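You operate a simulated robot arm through the tools that you are given. There is no shell and no other tool. Be economical: measure what you need, move in short steps, check, and stop when the job is done.

You are at the controls of a simulated two-armed robot. One attempt, no reset.

## Task
Pick up the tall green wad with pink band with one hand, pass it to the other hand and put it on the pane of the light box. Set down upright: tall green wad with pink band.

It is judged by the outcome, as a careful person would: the job done as asked, and still so three seconds after it is handed in. It fails if anything else is knocked over, pushed out of place, dropped, spilled or broken.

## Robot
Two 6-joint arms with two-finger grippers on one trunk, on a base that drives. Base frame: it is fixed to the floor where the robot stands at the start and does not move with it; the origin is under the middle of the robot, x ahead of it, y to its left, z up; the surface under the hand at the start is at about z = 840. Readings come in mm, degrees, newtons and seconds.
The left shoulder is at the start at [70, 176, 975], the right one opposite. With the tool pointing down near the work surface each hand reaches from about 460 to 780 mm from the robot's upright axis, wherever it stands, measured 20 degrees to its own side. Places, roughly: pane of the light box (24x24 cm) [-1860, 1720, 920]. Payload 2.45 kg a hand.
Tool frame (each hand has its own): the origin (TCP) lies between the finger pads and is the grasp point; the fingertips stand 26 mm ahead of it; z points along the fingers, y is the line along which they close. Largest opening 96 mm; the body of the gripper starts 69 mm behind the TCP.
Orientation is told as [roll, pitch, yaw] about the base's x, y, z axes, in that order, counted from this pose: with the fingers straight down and closing along the base's y, the tool's x points along the base's -x, its y along +y and its z along -z.

## Interface
- The arms move only by the tool move_arm. It takes "left_increments", "right_increments" or both (then of equal length, played together; a hand with none holds still); each is a list of rows, each a list of 6 numbers: the shift along the tool's x, y, z in m, then the turn, a rotation vector about the tool's x, y, z in degrees. In form: [[dx, dy, dz, ax, ay, az], ...]. A call has 1 to 8 rows; each row shifts and turns the commanded pose from where the row before left it, along the tool's axes as they then stand. "left_gripper" and "right_gripper" are, for a hand that has rows, the gripper command, from -1 (fully open) to 1 (shut), values between in proportion, set as the call begins (left out, the last holds). Each row takes 0.2 s and may step no farther than 50 mm and 8.6 degrees from the row before; otherwise, or with a gripper value out of range, the whole call is refused. A pose out of reach is approached as far as the arm can. The call stops where the force on the tool passes 40 N (or 10 N more than at its start, if that is more) or the arm is blocked; 0.2 s more then pass. Each finger halts on what it meets, pressing with about 25 N; the grip force reading is that of the motor and also rises with nothing between the fingers. The clock runs only during rows and for 0.2 s after the last one: add rows that do not move to give the fingers time. The reply holds the time, the measured pose of the TCP, the force on the tool along the base axes, the opening and the grip force, in the units named above and with some noise, with the torque about the TCP (base axes, N m) and any sound that the robot's microphone picked up.
- Cameras (640 x 400 px; columns grow to the right, rows downward): "scene" is now at [135.1, 34.8, 1313.8]; the picture's right is [0.36, -0.93, 0.00], its down [-0.35, -0.14, -0.93] and it looks along [0.86, 0.33, -0.38] (base axes); focal length 253 px, centre (320, 200). "left" rides on the left gripper at [82, -3, -98] in its tool frame; the picture's right is [0.04, 1.00, 0.00], its down [-0.73, 0.03, -0.68] and it looks along [-0.68, 0.03, 0.73] (tool axes); focal length 256 px, centre (320, 200). "right" rides on the right gripper at [82, 3, -98] in its tool frame; the picture's right is [-0.04, 1.00, 0.00], its down [-0.73, -0.03, -0.68] and it looks along [-0.68, -0.03, 0.73] (tool axes); focal length 256 px, centre (320, 200). There is no depth. A picture from a camera that has moved, and an enlarged one, comes with that camera's place and axes in the base frame and with its lens.
- camera(camera): a new picture of that camera. No time passes.
- move_column(by): slides the trunk up (or, below 0, down) by that many mm; the arms and the scene camera ride with it, the base frame stays. It gives what a move gives, with no picture.
- drive_base(legs): drives the robot by 1 to 6 legs, each [ahead, left, turn to the left] in mm, mm and degrees, along the robot's own axes; the way and the turn of a leg run together, so that a leg with both is an arc; at most 1500 mm and 180 degrees a leg. The arms and the cameras ride along, it lands a little off, and it stops where it bumps. It gives what a move gives.
- pan_tilt(pan, tilt): turns the head with the scene camera to pan (to the left, within 86 degrees either way) and tilt (down, from -29 to 69), counted from straight ahead of the robot. It gives what a move gives.
- enlarge(camera, box): a new picture of the part [left, top, right, bottom] of that camera's present view, enlarged. No time passes.
- close_job(): hands the job in; it is judged then, once.

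Work in short steps. Places have to be worked out from the pictures, the camera data and where the tool is seen: move nearer, look again, correct. Check each grasp and each placing, and mend what went wrong. You have 120 turns and 100 pictures in all, those below and enlarged ones among them. Open the grippers and draw the arms clear of the work before you hand the job in, unless the task says otherwise; then end with one line.

The tools are called after ">>>" as name(argument=value, ...) on one line, values as JSON. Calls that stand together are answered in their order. move_arm: Moves the arms, as the interface text tells. Its arguments: {"type":"object","properties":{"left_increments":{"type":"array","items":{"type":"array","items":{"type":"number"}}},"left_gripper":{"type":"number"},"right_increments":{"type":"array","items":{"type":"array","items":{"type":"number"}}},"right_gripper":{"type":"number"}},"required":[]} The other tools are called the same way: move_column (by) slides the trunk up or down; drive_base (legs) drives the base; pan_tilt (pan, tilt) turns the head that bears the scene camera; camera (camera) takes a picture; enlarge (camera, box) takes an enlarged picture of a part of a camera's view; close_job () hands the job in.

At the start:

```text
clock: 0.0
left_position: [532.0, 345.2, 1152.3]
left_ee_rot: [-0.2, -0.1, 0.1]
left_wrist_force: [-0.1, -0.5, 0.3]
left_ft_torque: [0.02, 0.01, 0.03]
left_finger_gap: 96.0
left_grasp_force: 0.1
right_position: [641.0, -67.0, 1104.7]
right_ee_rot: [0.0, 0.0, 0.0]
right_wrist_force: [0.3, -0.2, 0.6]
right_ft_torque: [-0.01, 0.02, 0.02]
right_finger_gap: 95.8
right_grasp_force: 0.2
trunk travel left (down, up): [-460.0, 380.0]
robot x, y, heading: [-2.8, -4.3, -0.0]
head pan, tilt: [21.0, 22.2]
```

scene: 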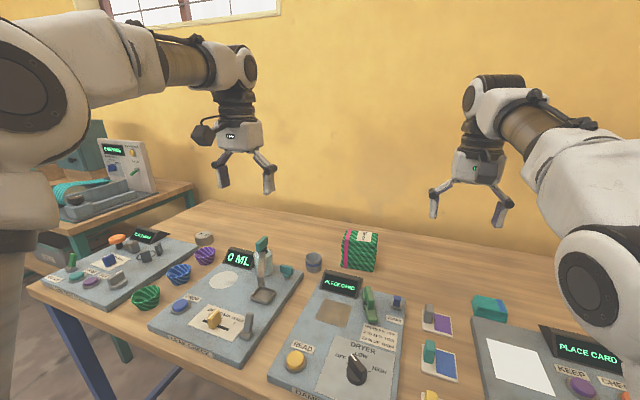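
right: 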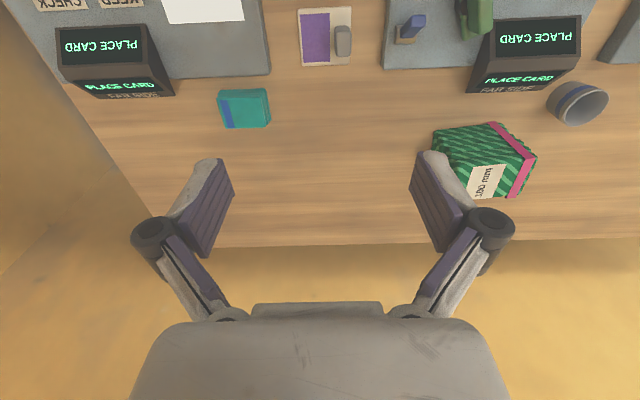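
left: 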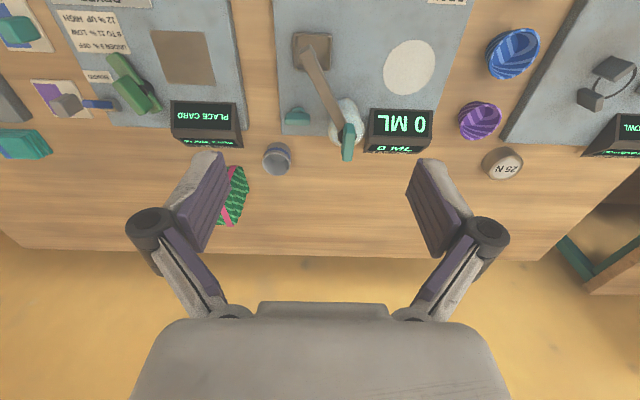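

The green wad with a pink band seems to be at scene (360,250). I enlarge it from two cameras to measure it.

>>> enlarge(camera="scene", box=[280, 200, 440, 300])

>>> enlarge(camera="right", box=[400, 60, 624, 220])

```text
4.00 times, centred on (360, 250) of scene
camera zoom: at [135.1, 34.8, 1313.8], right [0.36, -0.93, 0.0], down [-0.35, -0.14, -0.93], along [0.86, 0.33, -0.38], focal length 1012 px, centre (160, 0)
```

zoom: 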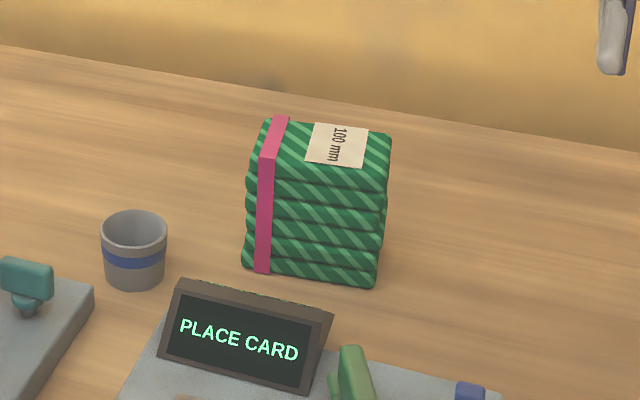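

```text
2.50 times, centred on (512, 140) of right
camera zoom: at [559.6, -63.4, 1204.0], right [0.04, 1.0, 0.0], down [0.73, -0.03, 0.68], along [0.68, -0.03, -0.73], focal length 640 px, centre (-160, 350)
```

zoom: 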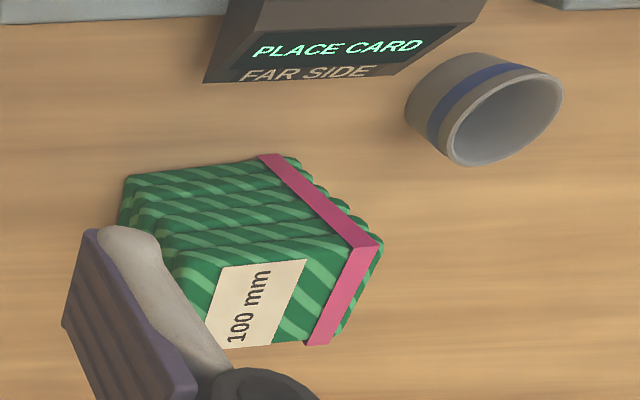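

The wad is about 65 mm deep (x 748–815) and 95 mm wide (y 105–203), standing on the table a bit out of reach. I look down to see how much room there is between the base and the table edge.

>>> pan_tilt(pan=0, tilt=65)

>>> camera(camera="scene")

```text
clock: 1.1
left_position: [532.7, 343.9, 1151.3]
left_ee_rot: [-0.2, 0.1, 0.0]
left_wrist_force: [-0.2, 0.4, 0.7]
left_ft_torque: [0.01, 0.01, -0.02]
left_finger_gap: 96.0
left_grasp_force: 0.1
right_position: [640.4, -67.6, 1105.4]
right_ee_rot: [0.0, 0.0, 0.1]
right_wrist_force: [0.4, 0.0, -0.2]
right_ft_torque: [-0.02, 0.02, 0.0]
right_finger_gap: 96.0
right_grasp_force: 0.0
trunk travel left (down, up): [-460.0, 380.0]
robot x, y, heading: [-2.3, 2.5, -0.1]
head pan, tilt: [0.0, 65.0]
```

```text
94 pictures are left
camera scene: at [109.3, 1.5, 1253.7], right [0.0, -1.0, 0.0], down [-0.91, 0.0, -0.42], along [0.42, 0.0, -0.91], focal length 253 px, centre (320, 200)
```

scene: 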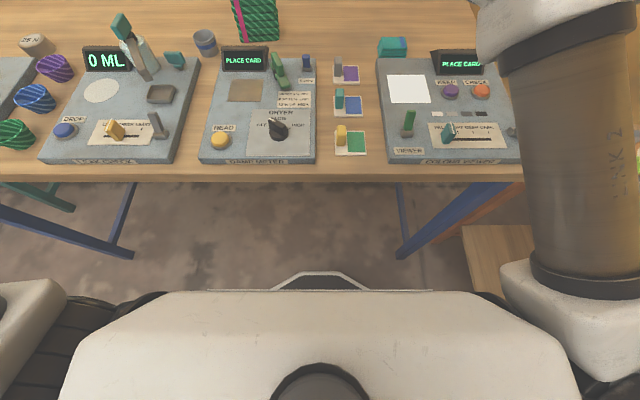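

Table edge is at x≈341, the base front at about 260–280. I shift left and turn slightly left so the right arm can reach the wad comfortably.

>>> drive_base(legs=[[20, 130, 0], [0, 0, 20]])

>>> move_arm(right_increments=[[0, 0, 0, 0, 0, -8.5], [0, 0, 0, 0, 0, -8.5], [0, 0, 0, 0, 0, -8.5], [0, 0, 0, 0, 0, -8.5], [0, 0, 0, 0, 0, -8.5], [0, 0, 0, 0, 0, -8.5], [0, 0, 0, 0, 0, -8.5]])

```text
clock: 3.5
left_position: [404.1, 631.9, 1152.0]
left_ee_rot: [-0.1, 0.0, 19.7]
left_wrist_force: [0.0, 0.2, 0.1]
left_ft_torque: [-0.02, 0.04, 0.02]
left_finger_gap: 96.0
left_grasp_force: 0.1
right_position: [646.7, 280.4, 1104.8]
right_ee_rot: [0.0, 0.0, 19.7]
right_wrist_force: [0.1, -0.5, -0.4]
right_ft_torque: [-0.02, -0.03, 0.02]
right_finger_gap: 96.1
right_grasp_force: 0.1
trunk travel left (down, up): [-460.0, 380.0]
robot x, y, heading: [19.8, 130.0, 19.6]
head pan, tilt: [0.0, 65.0]
```

```text
clock: 5.1
left_position: [405.4, 630.0, 1152.0]
left_ee_rot: [-0.2, 0.0, 19.7]
left_wrist_force: [-0.2, -0.4, -0.2]
left_ft_torque: [-0.02, -0.01, 0.02]
left_finger_gap: 96.0
left_grasp_force: 0.0
right_position: [645.9, 281.2, 1106.0]
right_ee_rot: [0.1, 0.0, 79.4]
right_wrist_force: [-0.1, -0.6, 0.5]
right_ft_torque: [-0.04, 0.02, 0.01]
right_finger_gap: 96.0
right_grasp_force: 0.0
trunk travel left (down, up): [-460.0, 380.0]
robot x, y, heading: [21.5, 127.6, 19.9]
head pan, tilt: [0.0, 65.0]
```

Works. I move the right hand to beside the wad (approx (780, 80)), finishing the yaw to 94°, for a closer look.

>>> move_arm(right_increments=[[0.034, -0.034, 0, 0, 0, 0], [0.034, -0.034, 0, 0, 0, 0], [0.034, -0.034, 0, 0, 0, 0], [0.034, -0.034, 0, 0, 0, 0], [0.034, -0.033, 0, 0, 0, 0], [0, 0, 0, 0, 0, -7.5], [0, 0, 0, 0, 0, -7.5]])

>>> camera(camera="right")

>>> pan_tilt(pan=-20, tilt=35)

>>> camera(camera="scene")

```text
clock: 6.7
left_position: [405.0, 630.2, 1151.5]
left_ee_rot: [-0.1, -0.1, 19.7]
left_wrist_force: [0.8, -0.3, 0.3]
left_ft_torque: [0.01, 0.01, 0.02]
left_finger_gap: 96.2
left_grasp_force: 0.0
right_position: [759.0, 72.4, 1092.6]
right_ee_rot: [0.1, 0.0, 94.4]
right_wrist_force: [-0.5, 0.4, -0.4]
right_ft_torque: [0.01, 0.02, 0.01]
right_finger_gap: 96.2
right_grasp_force: 0.0
right hand out of reach, approached as far as the arm can: row 3, 4, 5
trunk travel left (down, up): [-460.0, 380.0]
robot x, y, heading: [21.0, 123.8, 19.9]
head pan, tilt: [0.0, 65.0]
```

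```text
93 pictures are left
camera right: at [761.6, -8.7, 1191.4], right [-1.0, -0.04, 0.0], down [-0.03, 0.73, 0.68], along [-0.02, 0.68, -0.73], focal length 256 px, centre (320, 200)
```

right: 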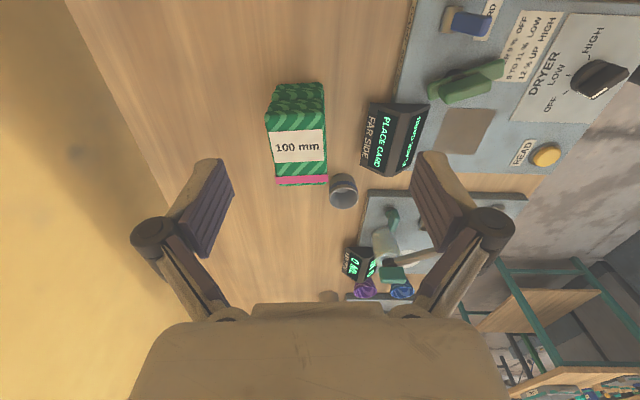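

```text
clock: 7.6
left_position: [405.6, 630.7, 1152.7]
left_ee_rot: [-0.1, 0.0, 19.8]
left_wrist_force: [0.0, 1.3, -0.2]
left_ft_torque: [0.02, 0.0, -0.02]
left_finger_gap: 96.0
left_grasp_force: 0.0
right_position: [757.4, 73.3, 1094.8]
right_ee_rot: [0.0, 0.0, 94.3]
right_wrist_force: [-0.4, -0.1, 0.3]
right_ft_torque: [-0.01, 0.0, 0.02]
right_finger_gap: 96.3
right_grasp_force: 0.0
trunk travel left (down, up): [-460.0, 380.0]
robot x, y, heading: [17.4, 130.2, 19.8]
head pan, tilt: [-20.0, 35.0]
```

```text
92 pictures are left
camera scene: at [153.9, 144.8, 1293.4], right [0.0, -1.0, 0.0], down [-0.57, 0.0, -0.82], along [0.82, 0.0, -0.57], focal length 253 px, centre (320, 200)
```

scene: 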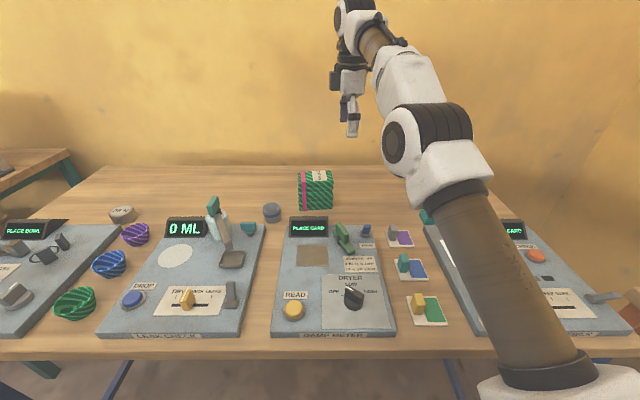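

Enlarge the wad from this camera for exact position.

>>> enlarge(camera="right", box=[216, 66, 376, 206])

>>> enlarge(camera="scene", box=[256, 150, 384, 230])

```text
2.86 times, centred on (296, 136) of right
camera zoom: at [761.0, -8.0, 1191.8], right [-1.0, -0.03, 0.0], down [-0.02, 0.73, 0.68], along [-0.02, 0.68, -0.73], focal length 731 px, centre (389, 383)
```

zoom: 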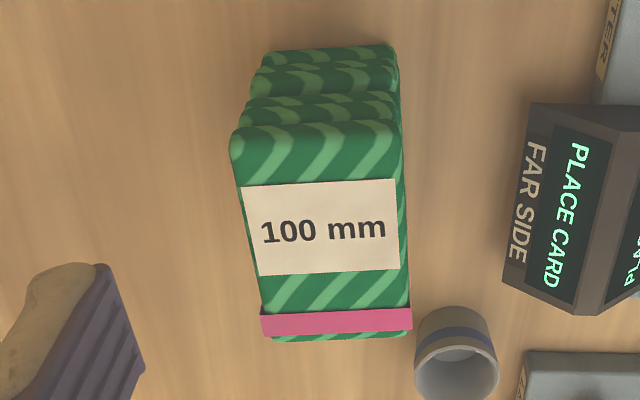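

```text
5.00 times, centred on (320, 190) of scene
camera zoom: at [153.9, 144.8, 1293.4], right [0.0, -1.0, 0.0], down [-0.57, 0.0, -0.82], along [0.82, 0.0, -0.57], focal length 1265 px, centre (320, 250)
```

zoom: 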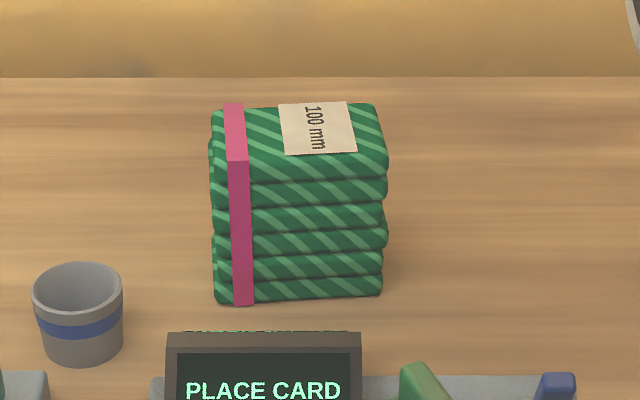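

The wad is 100 mm wide (y 107–208), ~65 mm deep (x 750–816), top at z≈932, yawed ~4°. I drive 30 mm closer and tilt the right hand 30° so it enters from the right side.

>>> drive_base(legs=[[30, -10, 0]])

>>> move_arm(right_increments=[[0, 0, 0, 0, -7.5, 0], [0, 0, 0, 0, -7.5, 0], [0, 0, 0, 0, -7.5, 0], [0, 0, 0, 0, -7.5, 0], [0, 0, 0, 0, 0, 0]], right_gripper=-1)

```text
clock: 8.4
left_position: [435.9, 632.4, 1152.4]
left_ee_rot: [0.0, 0.0, 19.8]
left_wrist_force: [-0.2, -0.4, 1.0]
left_ft_torque: [0.02, 0.02, -0.01]
left_finger_gap: 96.0
left_grasp_force: 0.1
right_position: [789.4, 72.5, 1094.4]
right_ee_rot: [0.1, 0.0, 94.3]
right_wrist_force: [0.8, -0.9, -0.7]
right_ft_torque: [0.01, 0.02, 0.04]
right_finger_gap: 96.1
right_grasp_force: 0.0
trunk travel left (down, up): [-460.0, 380.0]
robot x, y, heading: [54.5, 127.8, 19.7]
head pan, tilt: [-20.0, 35.0]
```

```text
clock: 9.7
left_position: [435.8, 633.4, 1151.9]
left_ee_rot: [0.0, 0.1, 19.8]
left_wrist_force: [-0.1, -0.1, -0.6]
left_ft_torque: [-0.02, 0.01, 0.0]
left_finger_gap: 95.8
left_grasp_force: 0.0
right_position: [788.9, 74.5, 1093.2]
right_ee_rot: [0.0, -30.1, 94.3]
right_wrist_force: [-0.6, 0.4, 0.6]
right_ft_torque: [0.0, 0.02, 0.02]
right_finger_gap: 96.2
right_grasp_force: 0.0
trunk travel left (down, up): [-460.0, 380.0]
robot x, y, heading: [52.2, 127.0, 19.7]
head pan, tilt: [-20.0, 35.0]
```

Descend to the pre-grasp point, 120 mm back along the approach line, then look.

>>> move_arm(right_increments=[[0.0243, 0.001, 0.04, 0, 0, 0], [0.0243, 0.001, 0.04, 0, 0, 0], [0, 0, 0, 0, 0, 0]])

>>> camera(camera="right")

>>> camera(camera="scene")

```text
clock: 10.4
left_position: [435.6, 633.4, 1151.2]
left_ee_rot: [-0.2, -0.1, 19.6]
left_wrist_force: [-0.1, -0.6, -0.5]
left_ft_torque: [-0.03, -0.01, -0.03]
left_finger_gap: 96.1
left_grasp_force: 0.1
right_position: [786.9, 73.7, 999.3]
right_ee_rot: [-0.1, -30.0, 94.4]
right_wrist_force: [-0.1, -0.3, 0.3]
right_ft_torque: [-0.04, -0.01, -0.01]
right_finger_gap: 95.9
right_grasp_force: 0.1
trunk travel left (down, up): [-460.0, 380.0]
robot x, y, heading: [53.1, 129.4, 19.8]
head pan, tilt: [-20.0, 35.0]
```

```text
89 pictures are left
camera right: at [792.2, -47.5, 1043.6], right [-1.0, -0.04, 0.02], down [0.01, 0.3, 0.95], along [-0.04, 0.95, -0.3], focal length 256 px, centre (320, 200)
```

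right: 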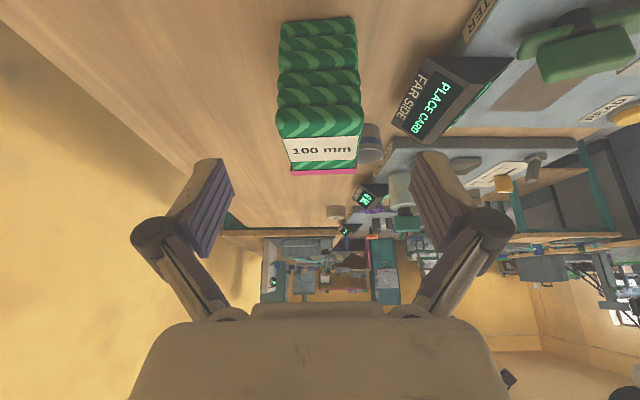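

```text
88 pictures are left
camera scene: at [184.8, 146.1, 1293.6], right [0.0, -1.0, 0.0], down [-0.57, 0.0, -0.82], along [0.82, 0.0, -0.57], focal length 253 px, centre (320, 200)
```

scene: 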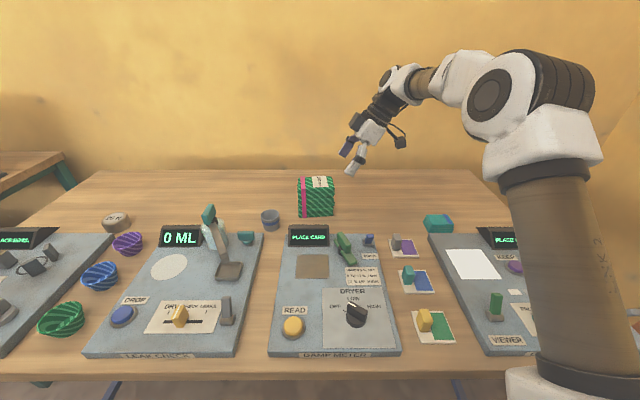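

Aligned (wad centre x≈784). I advance 120 mm along the tool axis with open fingers.

>>> move_arm(right_increments=[[0, 0, 0.04, 0, 0, 0], [0, 0, 0.04, 0, 0, 0], [0, 0, 0.04, 0, 0, 0], [0, 0, 0, 0, 0, 0]])

>>> camera(camera="right")

>>> enlarge(camera="scene", box=[240, 90, 432, 230])

```text
clock: 11.4
left_position: [435.9, 632.5, 1152.1]
left_ee_rot: [-0.1, 0.0, 19.7]
left_wrist_force: [0.2, -0.8, -0.9]
left_ft_torque: [0.02, 0.0, 0.04]
left_finger_gap: 95.9
left_grasp_force: 0.1
right_position: [783.0, 129.6, 895.8]
right_ee_rot: [0.1, -30.0, 94.3]
right_wrist_force: [0.5, -0.4, -0.3]
right_ft_torque: [-0.01, -0.03, 0.01]
right_finger_gap: 95.9
right_grasp_force: 0.1
trunk travel left (down, up): [-460.0, 380.0]
robot x, y, heading: [52.5, 127.0, 19.5]
head pan, tilt: [-20.0, 35.0]
```

```text
87 pictures are left
camera right: at [788.2, 11.0, 940.9], right [-1.0, -0.04, 0.02], down [0.01, 0.3, 0.95], along [-0.04, 0.95, -0.3], focal length 256 px, centre (320, 200)
```

right: 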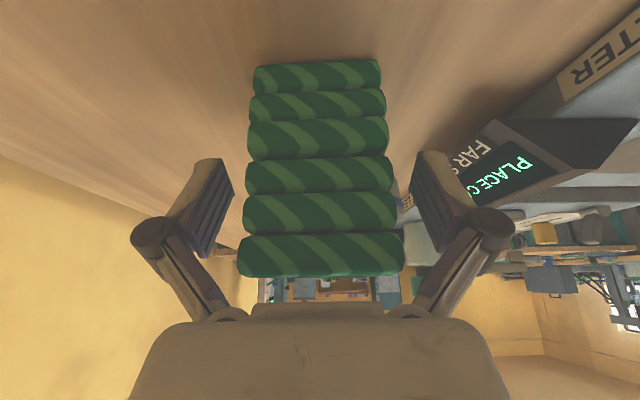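

```text
2.86 times, centred on (336, 160) of scene
camera zoom: at [184.8, 145.4, 1293.6], right [0.0, -1.0, 0.0], down [-0.57, 0.0, -0.82], along [0.82, 0.0, -0.57], focal length 723 px, centre (274, 314)
```

zoom: 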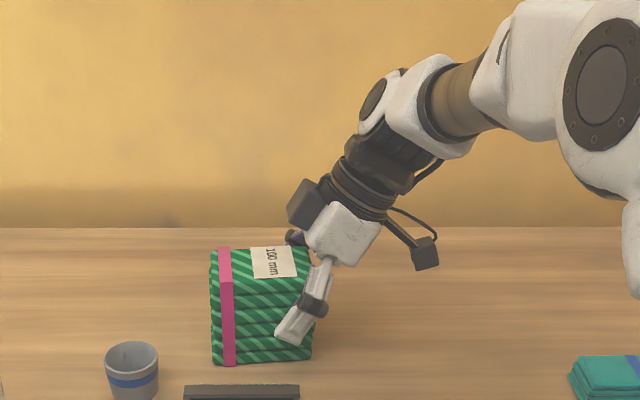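

Fingers straddle the wad's right end. Close the grip.

>>> move_arm(right_increments=[[0, 0, 0, 0, 0, 0], [0, 0, 0, 0, 0, 0], [0, 0, 0, 0, 0, 0], [0, 0, 0, 0, 0, 0]], right_gripper=1)

>>> camera(camera="right")

```text
clock: 12.4
left_position: [433.8, 631.1, 1152.2]
left_ee_rot: [-0.1, -0.1, 19.8]
left_wrist_force: [-0.4, -0.6, -0.5]
left_ft_torque: [0.02, 0.02, -0.03]
left_finger_gap: 96.1
left_grasp_force: 0.0
right_position: [783.5, 130.6, 899.0]
right_ee_rot: [-0.2, -30.1, 94.3]
right_wrist_force: [6.2, -2.8, 13.7]
right_ft_torque: [-0.05, -0.1, 0.0]
right_finger_gap: 73.4
right_grasp_force: 25.0
trunk travel left (down, up): [-460.0, 380.0]
robot x, y, heading: [48.8, 130.5, 19.8]
head pan, tilt: [-20.0, 35.0]
```

```text
85 pictures are left
camera right: at [788.3, 10.9, 942.4], right [-1.0, -0.04, 0.02], down [0.0, 0.3, 0.96], along [-0.04, 0.95, -0.3], focal length 256 px, centre (320, 200)
```

right: 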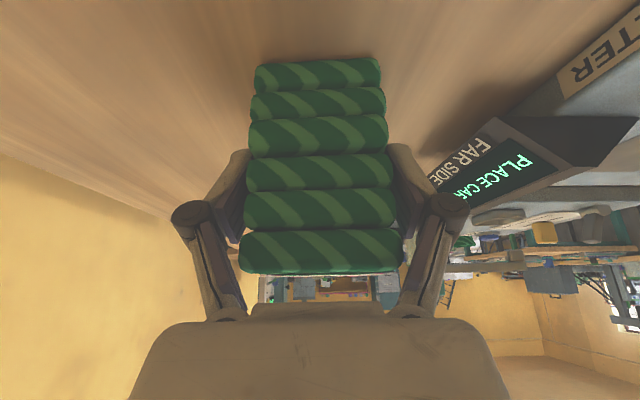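

Gripped at 73 mm. I lift straight up in steps and check.

>>> move_arm(right_increments=[[-0.01, 0, -0.0173, 0, 0, 0], [-0.02, 0, -0.0346, 0, 0, 0], [-0.02, 0, -0.0346, 0, 0, 0], [0, 0, 0, 0, 0, 0]])

>>> camera(camera="scene")

```text
clock: 13.4
left_position: [436.8, 631.9, 1151.9]
left_ee_rot: [-0.1, 0.0, 19.7]
left_wrist_force: [0.2, -0.9, -1.0]
left_ft_torque: [-0.01, 0.01, 0.0]
left_finger_gap: 95.9
left_grasp_force: 0.0
right_position: [784.2, 132.8, 994.2]
right_ee_rot: [0.1, -30.0, 94.2]
right_wrist_force: [0.1, 0.3, -1.9]
right_ft_torque: [-0.01, 0.01, -0.03]
right_finger_gap: 71.7
right_grasp_force: 25.4
trunk travel left (down, up): [-460.0, 380.0]
robot x, y, heading: [52.4, 126.9, 19.8]
head pan, tilt: [-20.0, 35.0]
```

```text
84 pictures are left
camera scene: at [186.0, 145.7, 1293.4], right [0.0, -1.0, 0.0], down [-0.57, 0.0, -0.82], along [0.82, 0.0, -0.57], focal length 253 px, centre (320, 200)
```

scene: 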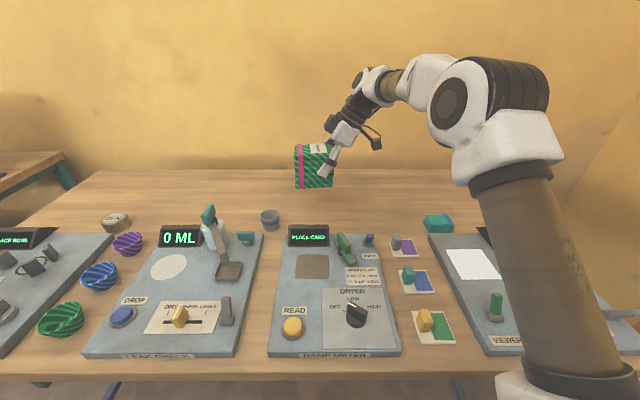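

Held firmly, level. I raise the trunk 120 mm and back away from the table for room to hand over.

>>> move_column(by=120)

>>> drive_base(legs=[[-350, 0, 0]])

```text
clock: 14.9
left_position: [437.9, 632.1, 1271.5]
left_ee_rot: [0.0, 0.0, 19.7]
left_wrist_force: [0.3, 0.4, -0.7]
left_ft_torque: [0.0, 0.0, 0.01]
left_finger_gap: 96.1
left_grasp_force: 0.1
right_position: [783.7, 132.9, 1115.4]
right_ee_rot: [0.0, -30.0, 94.3]
right_wrist_force: [-0.9, 0.7, -1.9]
right_ft_torque: [0.0, 0.06, -0.01]
right_finger_gap: 70.5
right_grasp_force: 24.4
trunk travel left (down, up): [-580.0, 260.0]
robot x, y, heading: [50.6, 128.2, 19.8]
head pan, tilt: [-20.0, 35.0]
```

```text
clock: 17.2
left_position: [112.7, 515.2, 1272.8]
left_ee_rot: [-0.1, 0.0, 19.6]
left_wrist_force: [0.4, -0.1, -0.5]
left_ft_torque: [0.03, -0.01, -0.02]
left_finger_gap: 96.2
left_grasp_force: 0.1
right_position: [459.5, 15.4, 1113.9]
right_ee_rot: [-0.1, -30.0, 94.1]
right_wrist_force: [0.1, -0.3, -1.5]
right_ft_torque: [-0.02, -0.01, 0.02]
right_finger_gap: 68.9
right_grasp_force: 24.7
trunk travel left (down, up): [-580.0, 260.0]
robot x, y, heading: [-271.8, 11.3, 19.4]
head pan, tilt: [-20.0, 35.0]
```

Robot frame: right hand at (691,−240), left at (531,347). I rotate the right hand 15.5° so the wad is square to the robot and bring it to the centre, around robot-frame (540, −40).

>>> move_arm(right_increments=[[0, 0, 0, -3.9, 0, -6.7], [0, 0, 0, -3.9, 0, -6.7], [-0.0289, 0.025, 0.0167, 0, 0, 0], [-0.0289, 0.025, 0.0167, 0, 0, 0], [-0.0289, 0.025, 0.0167, 0, 0, 0], [-0.0289, 0.025, 0.0167, 0, 0, 0], [-0.0289, 0.025, 0.0167, 0, 0, 0], [-0.0289, 0.025, 0.0167, 0, 0, 0]])

>>> pan_tilt(pan=0, tilt=30)

>>> camera(camera="scene")

```text
clock: 19.0
left_position: [110.9, 517.2, 1272.0]
left_ee_rot: [-0.2, -0.2, 19.6]
left_wrist_force: [0.3, 0.2, 0.9]
left_ft_torque: [-0.03, -0.03, 0.05]
left_finger_gap: 96.3
left_grasp_force: 0.0
right_position: [249.2, 155.3, 1117.9]
right_ee_rot: [-0.1, -29.9, 109.6]
right_wrist_force: [-0.9, 0.5, -1.0]
right_ft_torque: [-0.08, -0.05, 0.0]
right_finger_gap: 67.2
right_grasp_force: 25.2
trunk travel left (down, up): [-580.0, 260.0]
robot x, y, heading: [-267.9, 14.1, 19.7]
head pan, tilt: [-20.0, 35.0]
```

```text
clock: 19.8
left_position: [112.0, 514.8, 1271.5]
left_ee_rot: [-0.2, 0.0, 19.6]
left_wrist_force: [-0.5, 0.5, 0.3]
left_ft_torque: [0.01, -0.02, 0.02]
left_finger_gap: 95.9
left_grasp_force: 0.0
right_position: [253.0, 151.4, 1115.4]
right_ee_rot: [0.1, -30.1, 109.6]
right_wrist_force: [-0.3, 0.7, -1.5]
right_ft_torque: [-0.02, -0.04, 0.04]
right_finger_gap: 67.0
right_grasp_force: 25.1
trunk travel left (down, up): [-580.0, 260.0]
robot x, y, heading: [-267.9, 11.3, 19.9]
head pan, tilt: [0.0, 30.0]
```

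```text
83 pictures are left
camera scene: at [-141.6, 60.0, 1421.2], right [0.33, -0.94, 0.0], down [-0.47, -0.17, -0.87], along [0.82, 0.29, -0.5], focal length 253 px, centre (320, 200)
```

scene: 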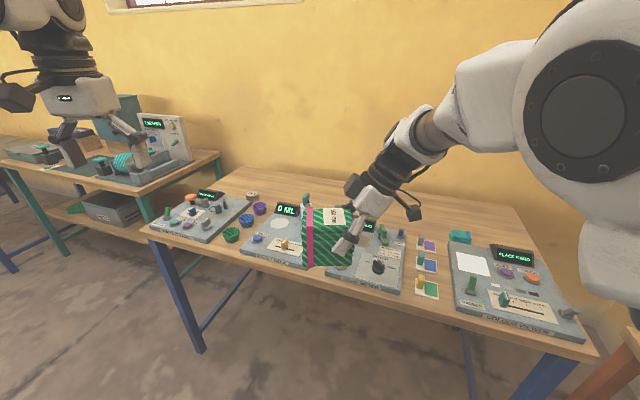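

Wad hangs level and square. Now turn the left hand: yaw −90° and tilt 30° mirrored, in place.

>>> move_arm(left_increments=[[0, 0, 0, 0, 0, 8.2], [0, 0, 0, 0, 0, 8.2], [0, 0, 0, 0, 0, 8.2], [0, 0, 0, 0, 0, 8.2], [0, 0, 0, 0, 0, 8.2], [0, 0, 0, 0, 0, 8.2], [0, 0, 0, 0, 0, 8.2], [0, 0, 0, 0, 0, 8.2]], left_gripper=-1)

>>> move_arm(left_increments=[[0, 0, 0, 0, 0, 8.2], [0, 0, 0, 0, 0, 8.2], [0, 0, 0, 0, 0, 8.0], [0, 0, 0, 0, -7.5, 0], [0, 0, 0, 0, -7.5, 0], [0, 0, 0, 0, -7.5, 0], [0, 0, 0, 0, -7.5, 0]])

```text
clock: 21.6
left_position: [112.9, 515.1, 1272.8]
left_ee_rot: [0.0, -0.1, -46.1]
left_wrist_force: [0.6, 0.2, -0.5]
left_ft_torque: [0.02, 0.01, 0.01]
left_finger_gap: 96.1
left_grasp_force: 0.0
right_position: [252.9, 153.7, 1116.4]
right_ee_rot: [0.1, -30.0, 109.6]
right_wrist_force: [0.3, -0.4, -1.1]
right_ft_torque: [-0.04, -0.02, 0.03]
right_finger_gap: 66.2
right_grasp_force: 24.9
trunk travel left (down, up): [-580.0, 260.0]
robot x, y, heading: [-274.6, 14.0, 19.7]
head pan, tilt: [0.0, 30.0]
```

```text
clock: 23.2
left_position: [112.0, 515.7, 1270.8]
left_ee_rot: [-0.1, -30.3, -70.5]
left_wrist_force: [0.0, -0.1, -0.1]
left_ft_torque: [-0.01, 0.03, 0.03]
left_finger_gap: 95.8
left_grasp_force: 0.1
right_position: [251.4, 154.0, 1116.3]
right_ee_rot: [0.1, -29.9, 109.5]
right_wrist_force: [-0.6, -0.2, -1.3]
right_ft_torque: [-0.03, -0.02, -0.01]
right_finger_gap: 66.3
right_grasp_force: 24.9
trunk travel left (down, up): [-580.0, 260.0]
robot x, y, heading: [-273.0, 11.6, 19.8]
head pan, tilt: [0.0, 30.0]
```

Bring the left hand to its pre-grasp, 120 mm back along its approach line.

>>> move_arm(left_increments=[[-0.0353, 0.0018, 0.0302, 0, 0, 0], [-0.0353, 0.0018, 0.0302, 0, 0, 0], [-0.0353, 0.0018, 0.0302, 0, 0, 0], [-0.0353, 0.0018, 0.0302, 0, 0, 0], [-0.0353, 0.0018, 0.0302, 0, 0, 0], [-0.0353, 0.0018, 0.0302, 0, 0, 0], [0, 0, 0, 0, 0, 0]])

>>> camera(camera="left")

>>> camera(camera="scene")

```text
clock: 24.8
left_position: [213.5, 261.8, 1222.6]
left_ee_rot: [-0.1, -30.2, -70.4]
left_wrist_force: [-0.3, -0.1, 0.0]
left_ft_torque: [0.0, 0.0, -0.01]
left_finger_gap: 95.9
left_grasp_force: 0.1
right_position: [251.4, 153.2, 1116.1]
right_ee_rot: [0.1, -29.9, 109.6]
right_wrist_force: [-0.9, -0.1, -1.4]
right_ft_torque: [-0.03, 0.0, 0.01]
right_finger_gap: 65.6
right_grasp_force: 25.5
trunk travel left (down, up): [-580.0, 260.0]
robot x, y, heading: [-270.6, 11.7, 19.7]
head pan, tilt: [0.0, 30.0]
```

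```text
82 pictures are left
camera left: at [171.6, 374.2, 1265.7], right [0.93, 0.37, -0.02], down [0.13, -0.27, 0.96], along [0.35, -0.89, -0.29], focal length 256 px, centre (320, 200)
```

left: 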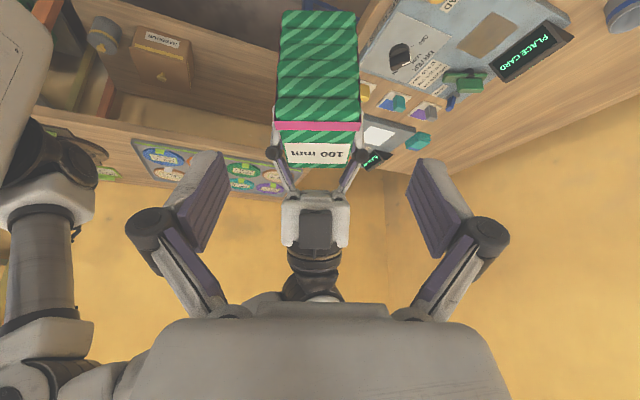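

```text
81 pictures are left
camera scene: at [-142.7, 61.8, 1421.3], right [0.34, -0.94, 0.0], down [-0.47, -0.17, -0.87], along [0.82, 0.29, -0.5], focal length 253 px, centre (320, 200)
```

scene: 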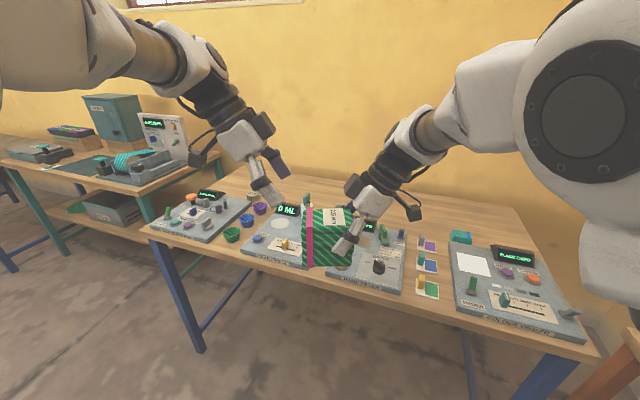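

Well aligned laterally. Let me zoom to check the height alignment.

>>> enlarge(camera="left", box=[224, 0, 416, 200])

>>> enlarge(camera="scene", box=[180, 90, 436, 280])

```text
2.00 times, centred on (320, 100) of left
camera zoom: at [171.6, 374.2, 1265.7], right [0.93, 0.37, -0.02], down [0.13, -0.27, 0.96], along [0.35, -0.89, -0.29], focal length 512 px, centre (320, 400)
```

zoom: 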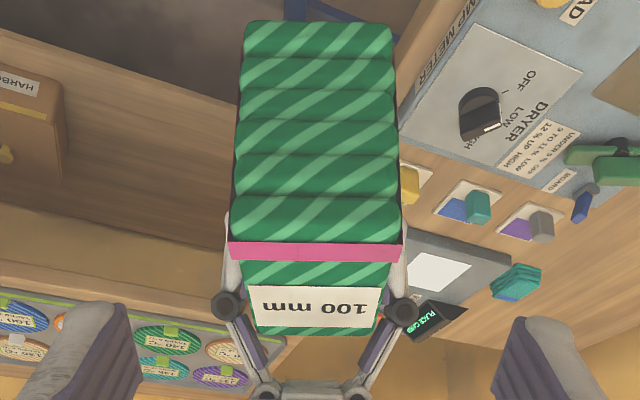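

```text
2.11 times, centred on (308, 185) of scene
camera zoom: at [-142.7, 61.8, 1421.3], right [0.34, -0.94, 0.0], down [-0.47, -0.17, -0.87], along [0.82, 0.29, -0.5], focal length 533 px, centre (345, 232)
```

zoom: 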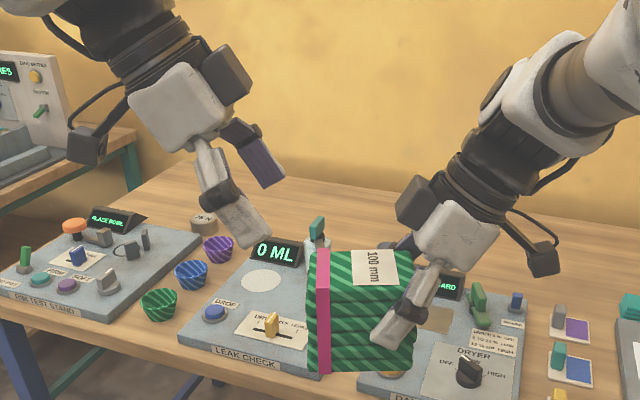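

The wad may have rotated a little in the right grip; compare with the right hand's camera.

>>> camera(camera="right")

>>> enlarge(camera="scene", box=[280, 180, 400, 280])

```text
78 pictures are left
camera right: at [288.9, 40.9, 1161.3], right [-0.95, -0.3, 0.02], down [-0.07, 0.29, 0.95], along [-0.29, 0.91, -0.3], focal length 256 px, centre (320, 200)
```

right: 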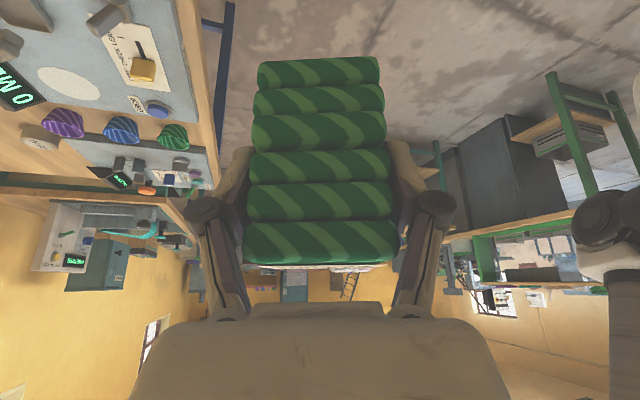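

```text
4.00 times, centred on (340, 230) of scene
camera zoom: at [-142.7, 61.8, 1421.3], right [0.34, -0.94, 0.0], down [-0.47, -0.17, -0.87], along [0.82, 0.29, -0.5], focal length 1012 px, centre (240, 80)
```

zoom: 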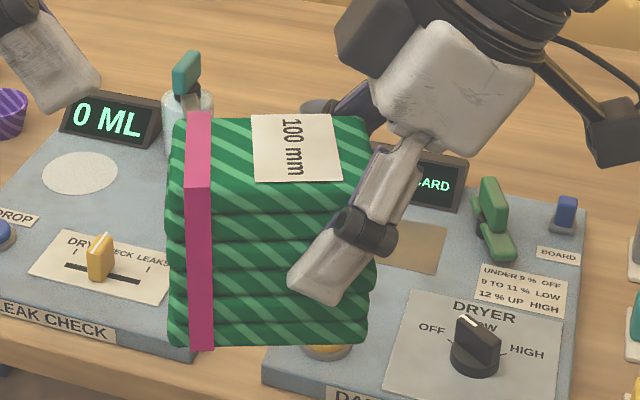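

The wad sits about level; left fingers will clear the right ones by ~10 mm. Advance the left hand along its approach in steps.

>>> move_arm(left_increments=[[0.0026, 0, 0.04, 0, 0, 0], [0, 0, 0.04, 0, 0, 0], [0, 0, 0, 0, 0, 0]])

>>> camera(camera="left")

>>> enlarge(camera="scene", box=[240, 130, 432, 280])

```text
clock: 25.6
left_position: [227.2, 225.3, 1152.2]
left_ee_rot: [0.0, -30.1, -70.4]
left_wrist_force: [-0.3, -0.7, -0.3]
left_ft_torque: [-0.01, -0.05, 0.02]
left_finger_gap: 95.7
left_grasp_force: 0.0
right_position: [252.1, 152.7, 1115.4]
right_ee_rot: [-0.1, -30.0, 109.6]
right_wrist_force: [0.0, -0.3, -1.5]
right_ft_torque: [-0.09, -0.02, 0.0]
right_finger_gap: 65.3
right_grasp_force: 24.8
trunk travel left (down, up): [-580.0, 260.0]
robot x, y, heading: [-272.8, 9.8, 19.5]
head pan, tilt: [0.0, 30.0]
```

```text
76 pictures are left
camera left: at [185.4, 337.7, 1194.9], right [0.93, 0.37, -0.02], down [0.13, -0.27, 0.96], along [0.35, -0.89, -0.3], focal length 256 px, centre (320, 200)
```

left: 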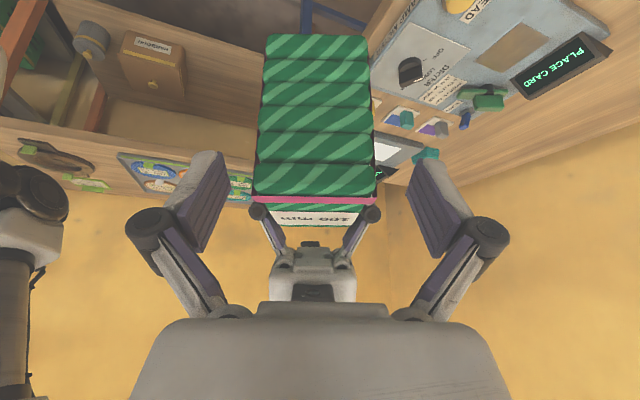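

```text
2.67 times, centred on (336, 205) of scene
camera zoom: at [-142.8, 60.7, 1421.4], right [0.34, -0.94, 0.0], down [-0.47, -0.17, -0.87], along [0.82, 0.29, -0.5], focal length 675 px, centre (277, 187)
```

zoom: 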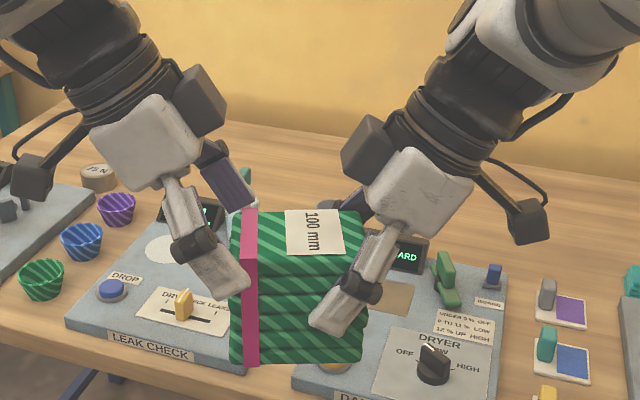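

Clear. Final 38 mm of approach.

>>> move_arm(left_increments=[[0, 0, 0.02, 0, 0, 0], [0, 0, 0.018, 0, 0, 0], [0, 0, 0, 0, 0, 0]])

>>> camera(camera="left")

>>> enlarge(camera="scene", box=[240, 130, 432, 280])

```text
clock: 26.4
left_position: [234.1, 207.2, 1118.5]
left_ee_rot: [0.0, -30.0, -70.5]
left_wrist_force: [0.4, -0.7, -0.3]
left_ft_torque: [-0.01, -0.02, 0.01]
left_finger_gap: 95.9
left_grasp_force: 0.1
right_position: [252.2, 153.8, 1115.7]
right_ee_rot: [0.1, -30.0, 109.7]
right_wrist_force: [0.3, 0.8, -1.1]
right_ft_torque: [-0.06, 0.0, -0.03]
right_finger_gap: 65.2
right_grasp_force: 25.0
trunk travel left (down, up): [-580.0, 260.0]
robot x, y, heading: [-275.7, 10.8, 19.5]
head pan, tilt: [0.0, 30.0]
```

```text
74 pictures are left
camera left: at [191.9, 319.4, 1161.7], right [0.93, 0.37, -0.02], down [0.13, -0.27, 0.96], along [0.35, -0.89, -0.29], focal length 256 px, centre (320, 200)
```

left: 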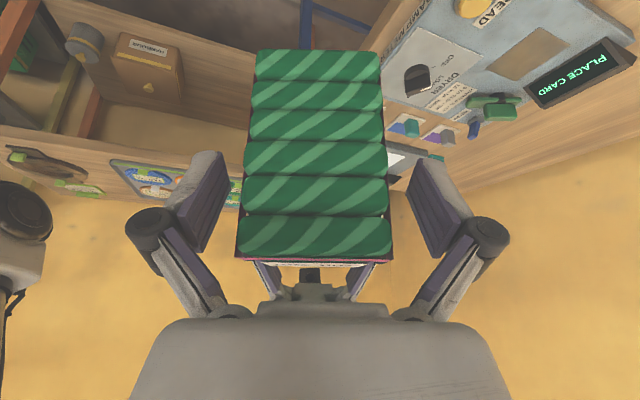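

```text
2.67 times, centred on (336, 205) of scene
camera zoom: at [-142.3, 60.6, 1421.3], right [0.34, -0.94, 0.0], down [-0.47, -0.17, -0.87], along [0.82, 0.29, -0.5], focal length 675 px, centre (277, 187)
```

zoom: 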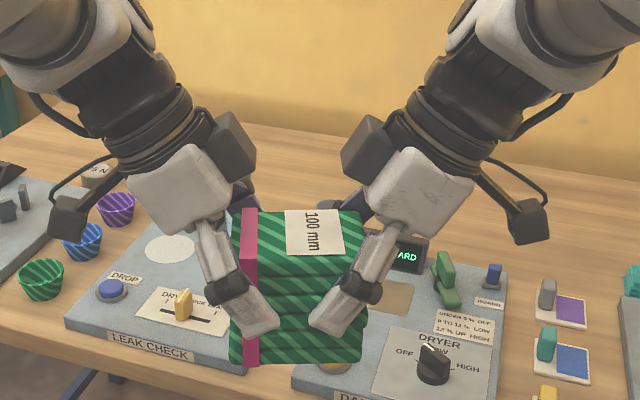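

Symmetric and clear. Close the left hand.

>>> move_arm(left_increments=[[0, 0, 0, 0, 0, 0], [0, 0, 0, 0, 0, 0], [0, 0, 0, 0, 0, 0], [0, 0, 0, 0, 0, 0]], left_gripper=1)

>>> enlarge(camera="scene", box=[240, 130, 432, 280])

```text
clock: 27.4
left_position: [232.2, 206.4, 1118.5]
left_ee_rot: [-0.2, -30.0, -70.5]
left_wrist_force: [-19.6, 14.5, 2.1]
left_ft_torque: [-0.05, 0.21, -0.36]
left_finger_gap: 63.7
left_grasp_force: 24.8
right_position: [252.6, 154.4, 1116.9]
right_ee_rot: [0.0, -30.0, 109.6]
right_wrist_force: [19.7, -14.1, -4.2]
right_ft_torque: [-0.11, -0.2, -0.44]
right_finger_gap: 64.0
right_grasp_force: 25.0
trunk travel left (down, up): [-580.0, 260.0]
robot x, y, heading: [-269.3, 11.9, 19.5]
head pan, tilt: [0.0, 30.0]
```

```text
2.67 times, centred on (336, 205) of scene
camera zoom: at [-142.0, 60.4, 1421.3], right [0.34, -0.94, 0.0], down [-0.47, -0.17, -0.87], along [0.82, 0.29, -0.5], focal length 675 px, centre (277, 187)
```

zoom: 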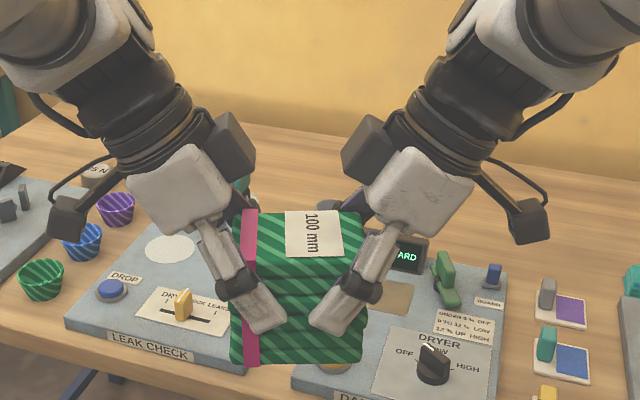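

Both hold. Now open the right hand and withdraw it along its axis.

>>> move_arm(right_increments=[[0, 0, 0, 0, 0, 0], [0, 0, 0, 0, 0, 0], [0, 0, 0, 0, 0, 0]], right_gripper=-1)

>>> camera(camera="right")

```text
clock: 28.2
left_position: [232.9, 207.3, 1118.3]
left_ee_rot: [0.1, -30.0, -70.4]
left_wrist_force: [-0.3, 0.1, -1.3]
left_ft_torque: [0.05, 0.02, 0.01]
left_finger_gap: 63.7
left_grasp_force: 25.2
right_position: [252.5, 154.3, 1116.3]
right_ee_rot: [0.1, -30.1, 109.5]
right_wrist_force: [0.1, 0.1, 0.0]
right_ft_torque: [0.02, -0.01, 0.02]
right_finger_gap: 95.7
right_grasp_force: 0.2
trunk travel left (down, up): [-580.0, 260.0]
robot x, y, heading: [-273.8, 11.4, 19.5]
head pan, tilt: [0.0, 30.0]
```

```text
71 pictures are left
camera right: at [289.4, 39.7, 1161.1], right [-0.95, -0.3, 0.02], down [-0.07, 0.29, 0.95], along [-0.3, 0.91, -0.3], focal length 256 px, centre (320, 200)
```

right: 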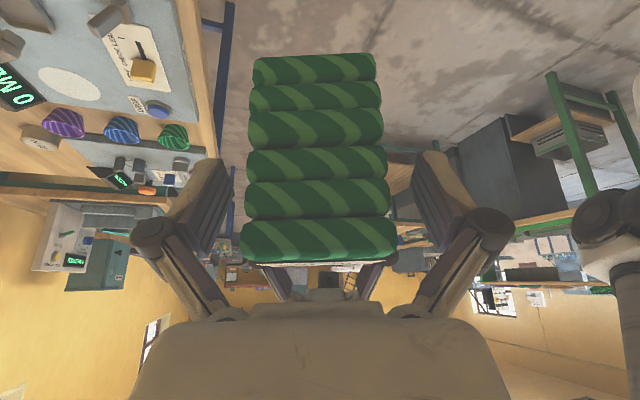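

Left hand carries it alone. Withdraw the right hand.

>>> move_arm(right_increments=[[0, 0, -0.04, 0, 0, 0], [0, 0, -0.04, 0, 0, 0], [0, 0, -0.04, 0, 0, 0], [0.03, 0, -0.03, 0, 0, 0], [0.03, 0, -0.02, 0, 0, 0], [0.04, 0, 0, 0, 0, 0], [0.04, 0, 0, 0, 0, 0]])

>>> camera(camera="scene")

```text
clock: 29.8
left_position: [235.0, 205.1, 1117.9]
left_ee_rot: [0.0, -30.1, -70.4]
left_wrist_force: [0.2, -0.7, 0.0]
left_ft_torque: [0.05, 0.0, 0.01]
left_finger_gap: 63.4
left_grasp_force: 25.0
right_position: [322.2, -43.1, 1193.2]
right_ee_rot: [0.0, -30.0, 109.7]
right_wrist_force: [-0.1, 0.0, 0.3]
right_ft_torque: [0.05, -0.02, 0.01]
right_finger_gap: 96.1
right_grasp_force: 0.1
trunk travel left (down, up): [-580.0, 260.0]
robot x, y, heading: [-274.2, 11.3, 19.6]
head pan, tilt: [0.0, 30.0]
```

```text
70 pictures are left
camera scene: at [-140.8, 57.8, 1421.3], right [0.34, -0.94, 0.0], down [-0.47, -0.17, -0.87], along [0.82, 0.29, -0.5], focal length 253 px, centre (320, 200)
```

scene: 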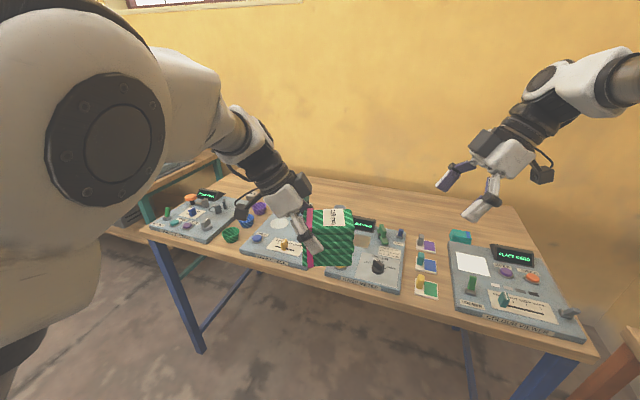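

Handover done. Now look to the left for the light box and the route.

>>> pan_tilt(pan=75, tilt=20)

>>> camera(camera="scene")

```text
clock: 31.3
left_position: [231.7, 207.0, 1119.4]
left_ee_rot: [0.0, -30.1, -70.4]
left_wrist_force: [0.0, -0.8, -0.5]
left_ft_torque: [0.01, 0.03, 0.01]
left_finger_gap: 63.4
left_grasp_force: 25.1
right_position: [320.3, -40.5, 1194.3]
right_ee_rot: [0.1, -30.0, 109.7]
right_wrist_force: [0.1, 0.3, 0.3]
right_ft_torque: [-0.01, 0.02, -0.02]
right_finger_gap: 95.9
right_grasp_force: 0.0
trunk travel left (down, up): [-580.0, 260.0]
robot x, y, heading: [-274.6, 13.1, 19.9]
head pan, tilt: [75.0, 20.0]
```

```text
69 pictures are left
camera scene: at [-234.6, 122.7, 1437.4], right [1.0, 0.08, 0.0], down [0.03, -0.34, -0.94], along [-0.07, 0.94, -0.34], focal length 253 px, centre (320, 200)
```

scene: 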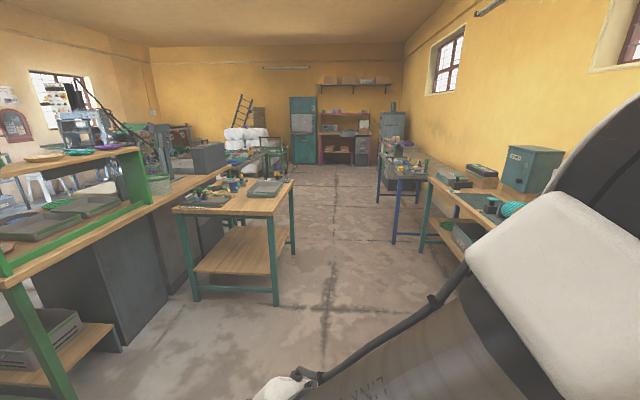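

Enlarge the area where the light box should be (about pixel (109,185)).

>>> enlarge(camera="scene", box=[0, 100, 320, 300])

>>> enlarge(camera="scene", box=[40, 120, 200, 220])

```text
2.00 times, centred on (160, 200) of scene
camera zoom: at [-234.6, 122.7, 1437.4], right [1.0, 0.08, 0.0], down [0.03, -0.34, -0.94], along [-0.07, 0.94, -0.34], focal length 506 px, centre (640, 200)
```

zoom: 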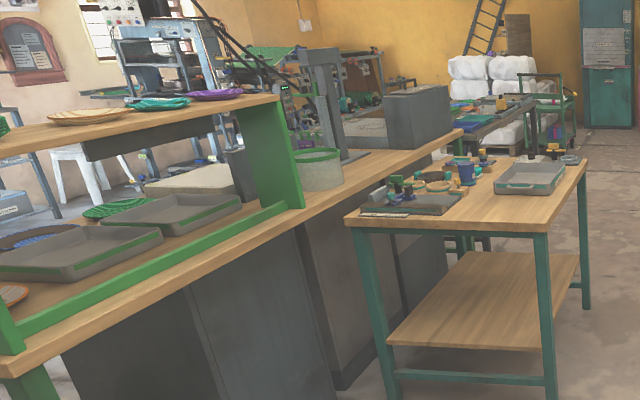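

```text
4.00 times, centred on (120, 170) of scene
camera zoom: at [-234.6, 122.7, 1437.4], right [1.0, 0.08, 0.0], down [0.03, -0.34, -0.94], along [-0.07, 0.94, -0.34], focal length 1012 px, centre (1120, 320)
```

zoom: 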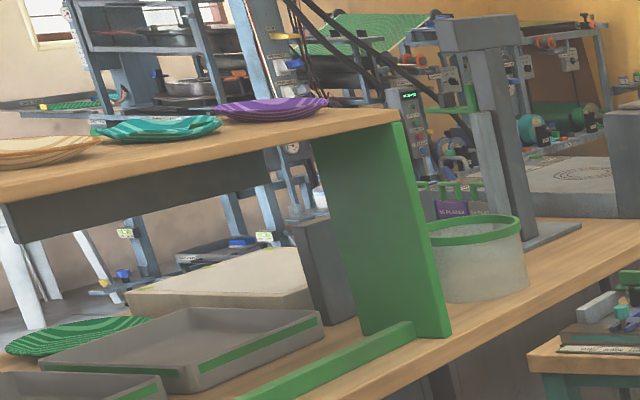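

The cream-topped box near pixel (95,190), behind a shelf on the long bench, seems to be the light box. I turn in place to face it and get a better view.

>>> drive_base(legs=[[0, 0, 115]])

>>> pan_tilt(pan=0, tilt=15)

>>> camera(camera="scene")

```text
clock: 36.5
left_position: [-668.1, 384.2, 1118.0]
left_ee_rot: [0.0, -30.2, 45.2]
left_wrist_force: [-0.5, 0.9, 0.6]
left_ft_torque: [-0.04, 0.04, -0.04]
left_finger_gap: 63.8
left_grasp_force: 24.8
right_position: [-481.4, 568.5, 1193.9]
right_ee_rot: [0.1, -29.9, -134.9]
right_wrist_force: [0.3, -0.2, -0.4]
right_ft_torque: [-0.04, 0.01, 0.04]
right_finger_gap: 96.0
right_grasp_force: 0.1
trunk travel left (down, up): [-580.0, 260.0]
robot x, y, heading: [-274.1, 10.2, 135.2]
head pan, tilt: [75.0, 20.0]
```

```text
clock: 38.0
left_position: [-668.4, 382.3, 1118.7]
left_ee_rot: [0.0, -30.1, 45.1]
left_wrist_force: [0.4, 0.1, -0.6]
left_ft_torque: [0.01, 0.0, -0.03]
left_finger_gap: 63.4
left_grasp_force: 25.1
right_position: [-482.5, 569.2, 1193.8]
right_ee_rot: [0.1, -29.9, -134.9]
right_wrist_force: [-0.5, 0.3, -0.6]
right_ft_torque: [0.02, -0.01, -0.02]
right_finger_gap: 96.0
right_grasp_force: 0.1
trunk travel left (down, up): [-580.0, 260.0]
robot x, y, heading: [-269.4, 10.6, 135.0]
head pan, tilt: [0.0, 15.0]
```

```text
66 pictures are left
camera scene: at [-376.9, 114.5, 1445.5], right [0.7, 0.71, 0.0], down [0.18, -0.18, -0.97], along [-0.69, 0.68, -0.26], focal length 253 px, centre (320, 200)
```

scene: 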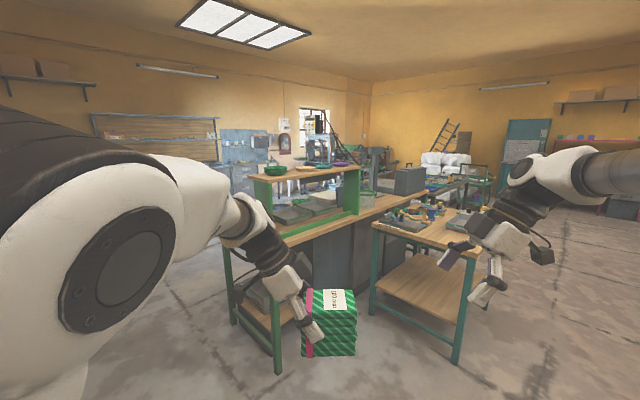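

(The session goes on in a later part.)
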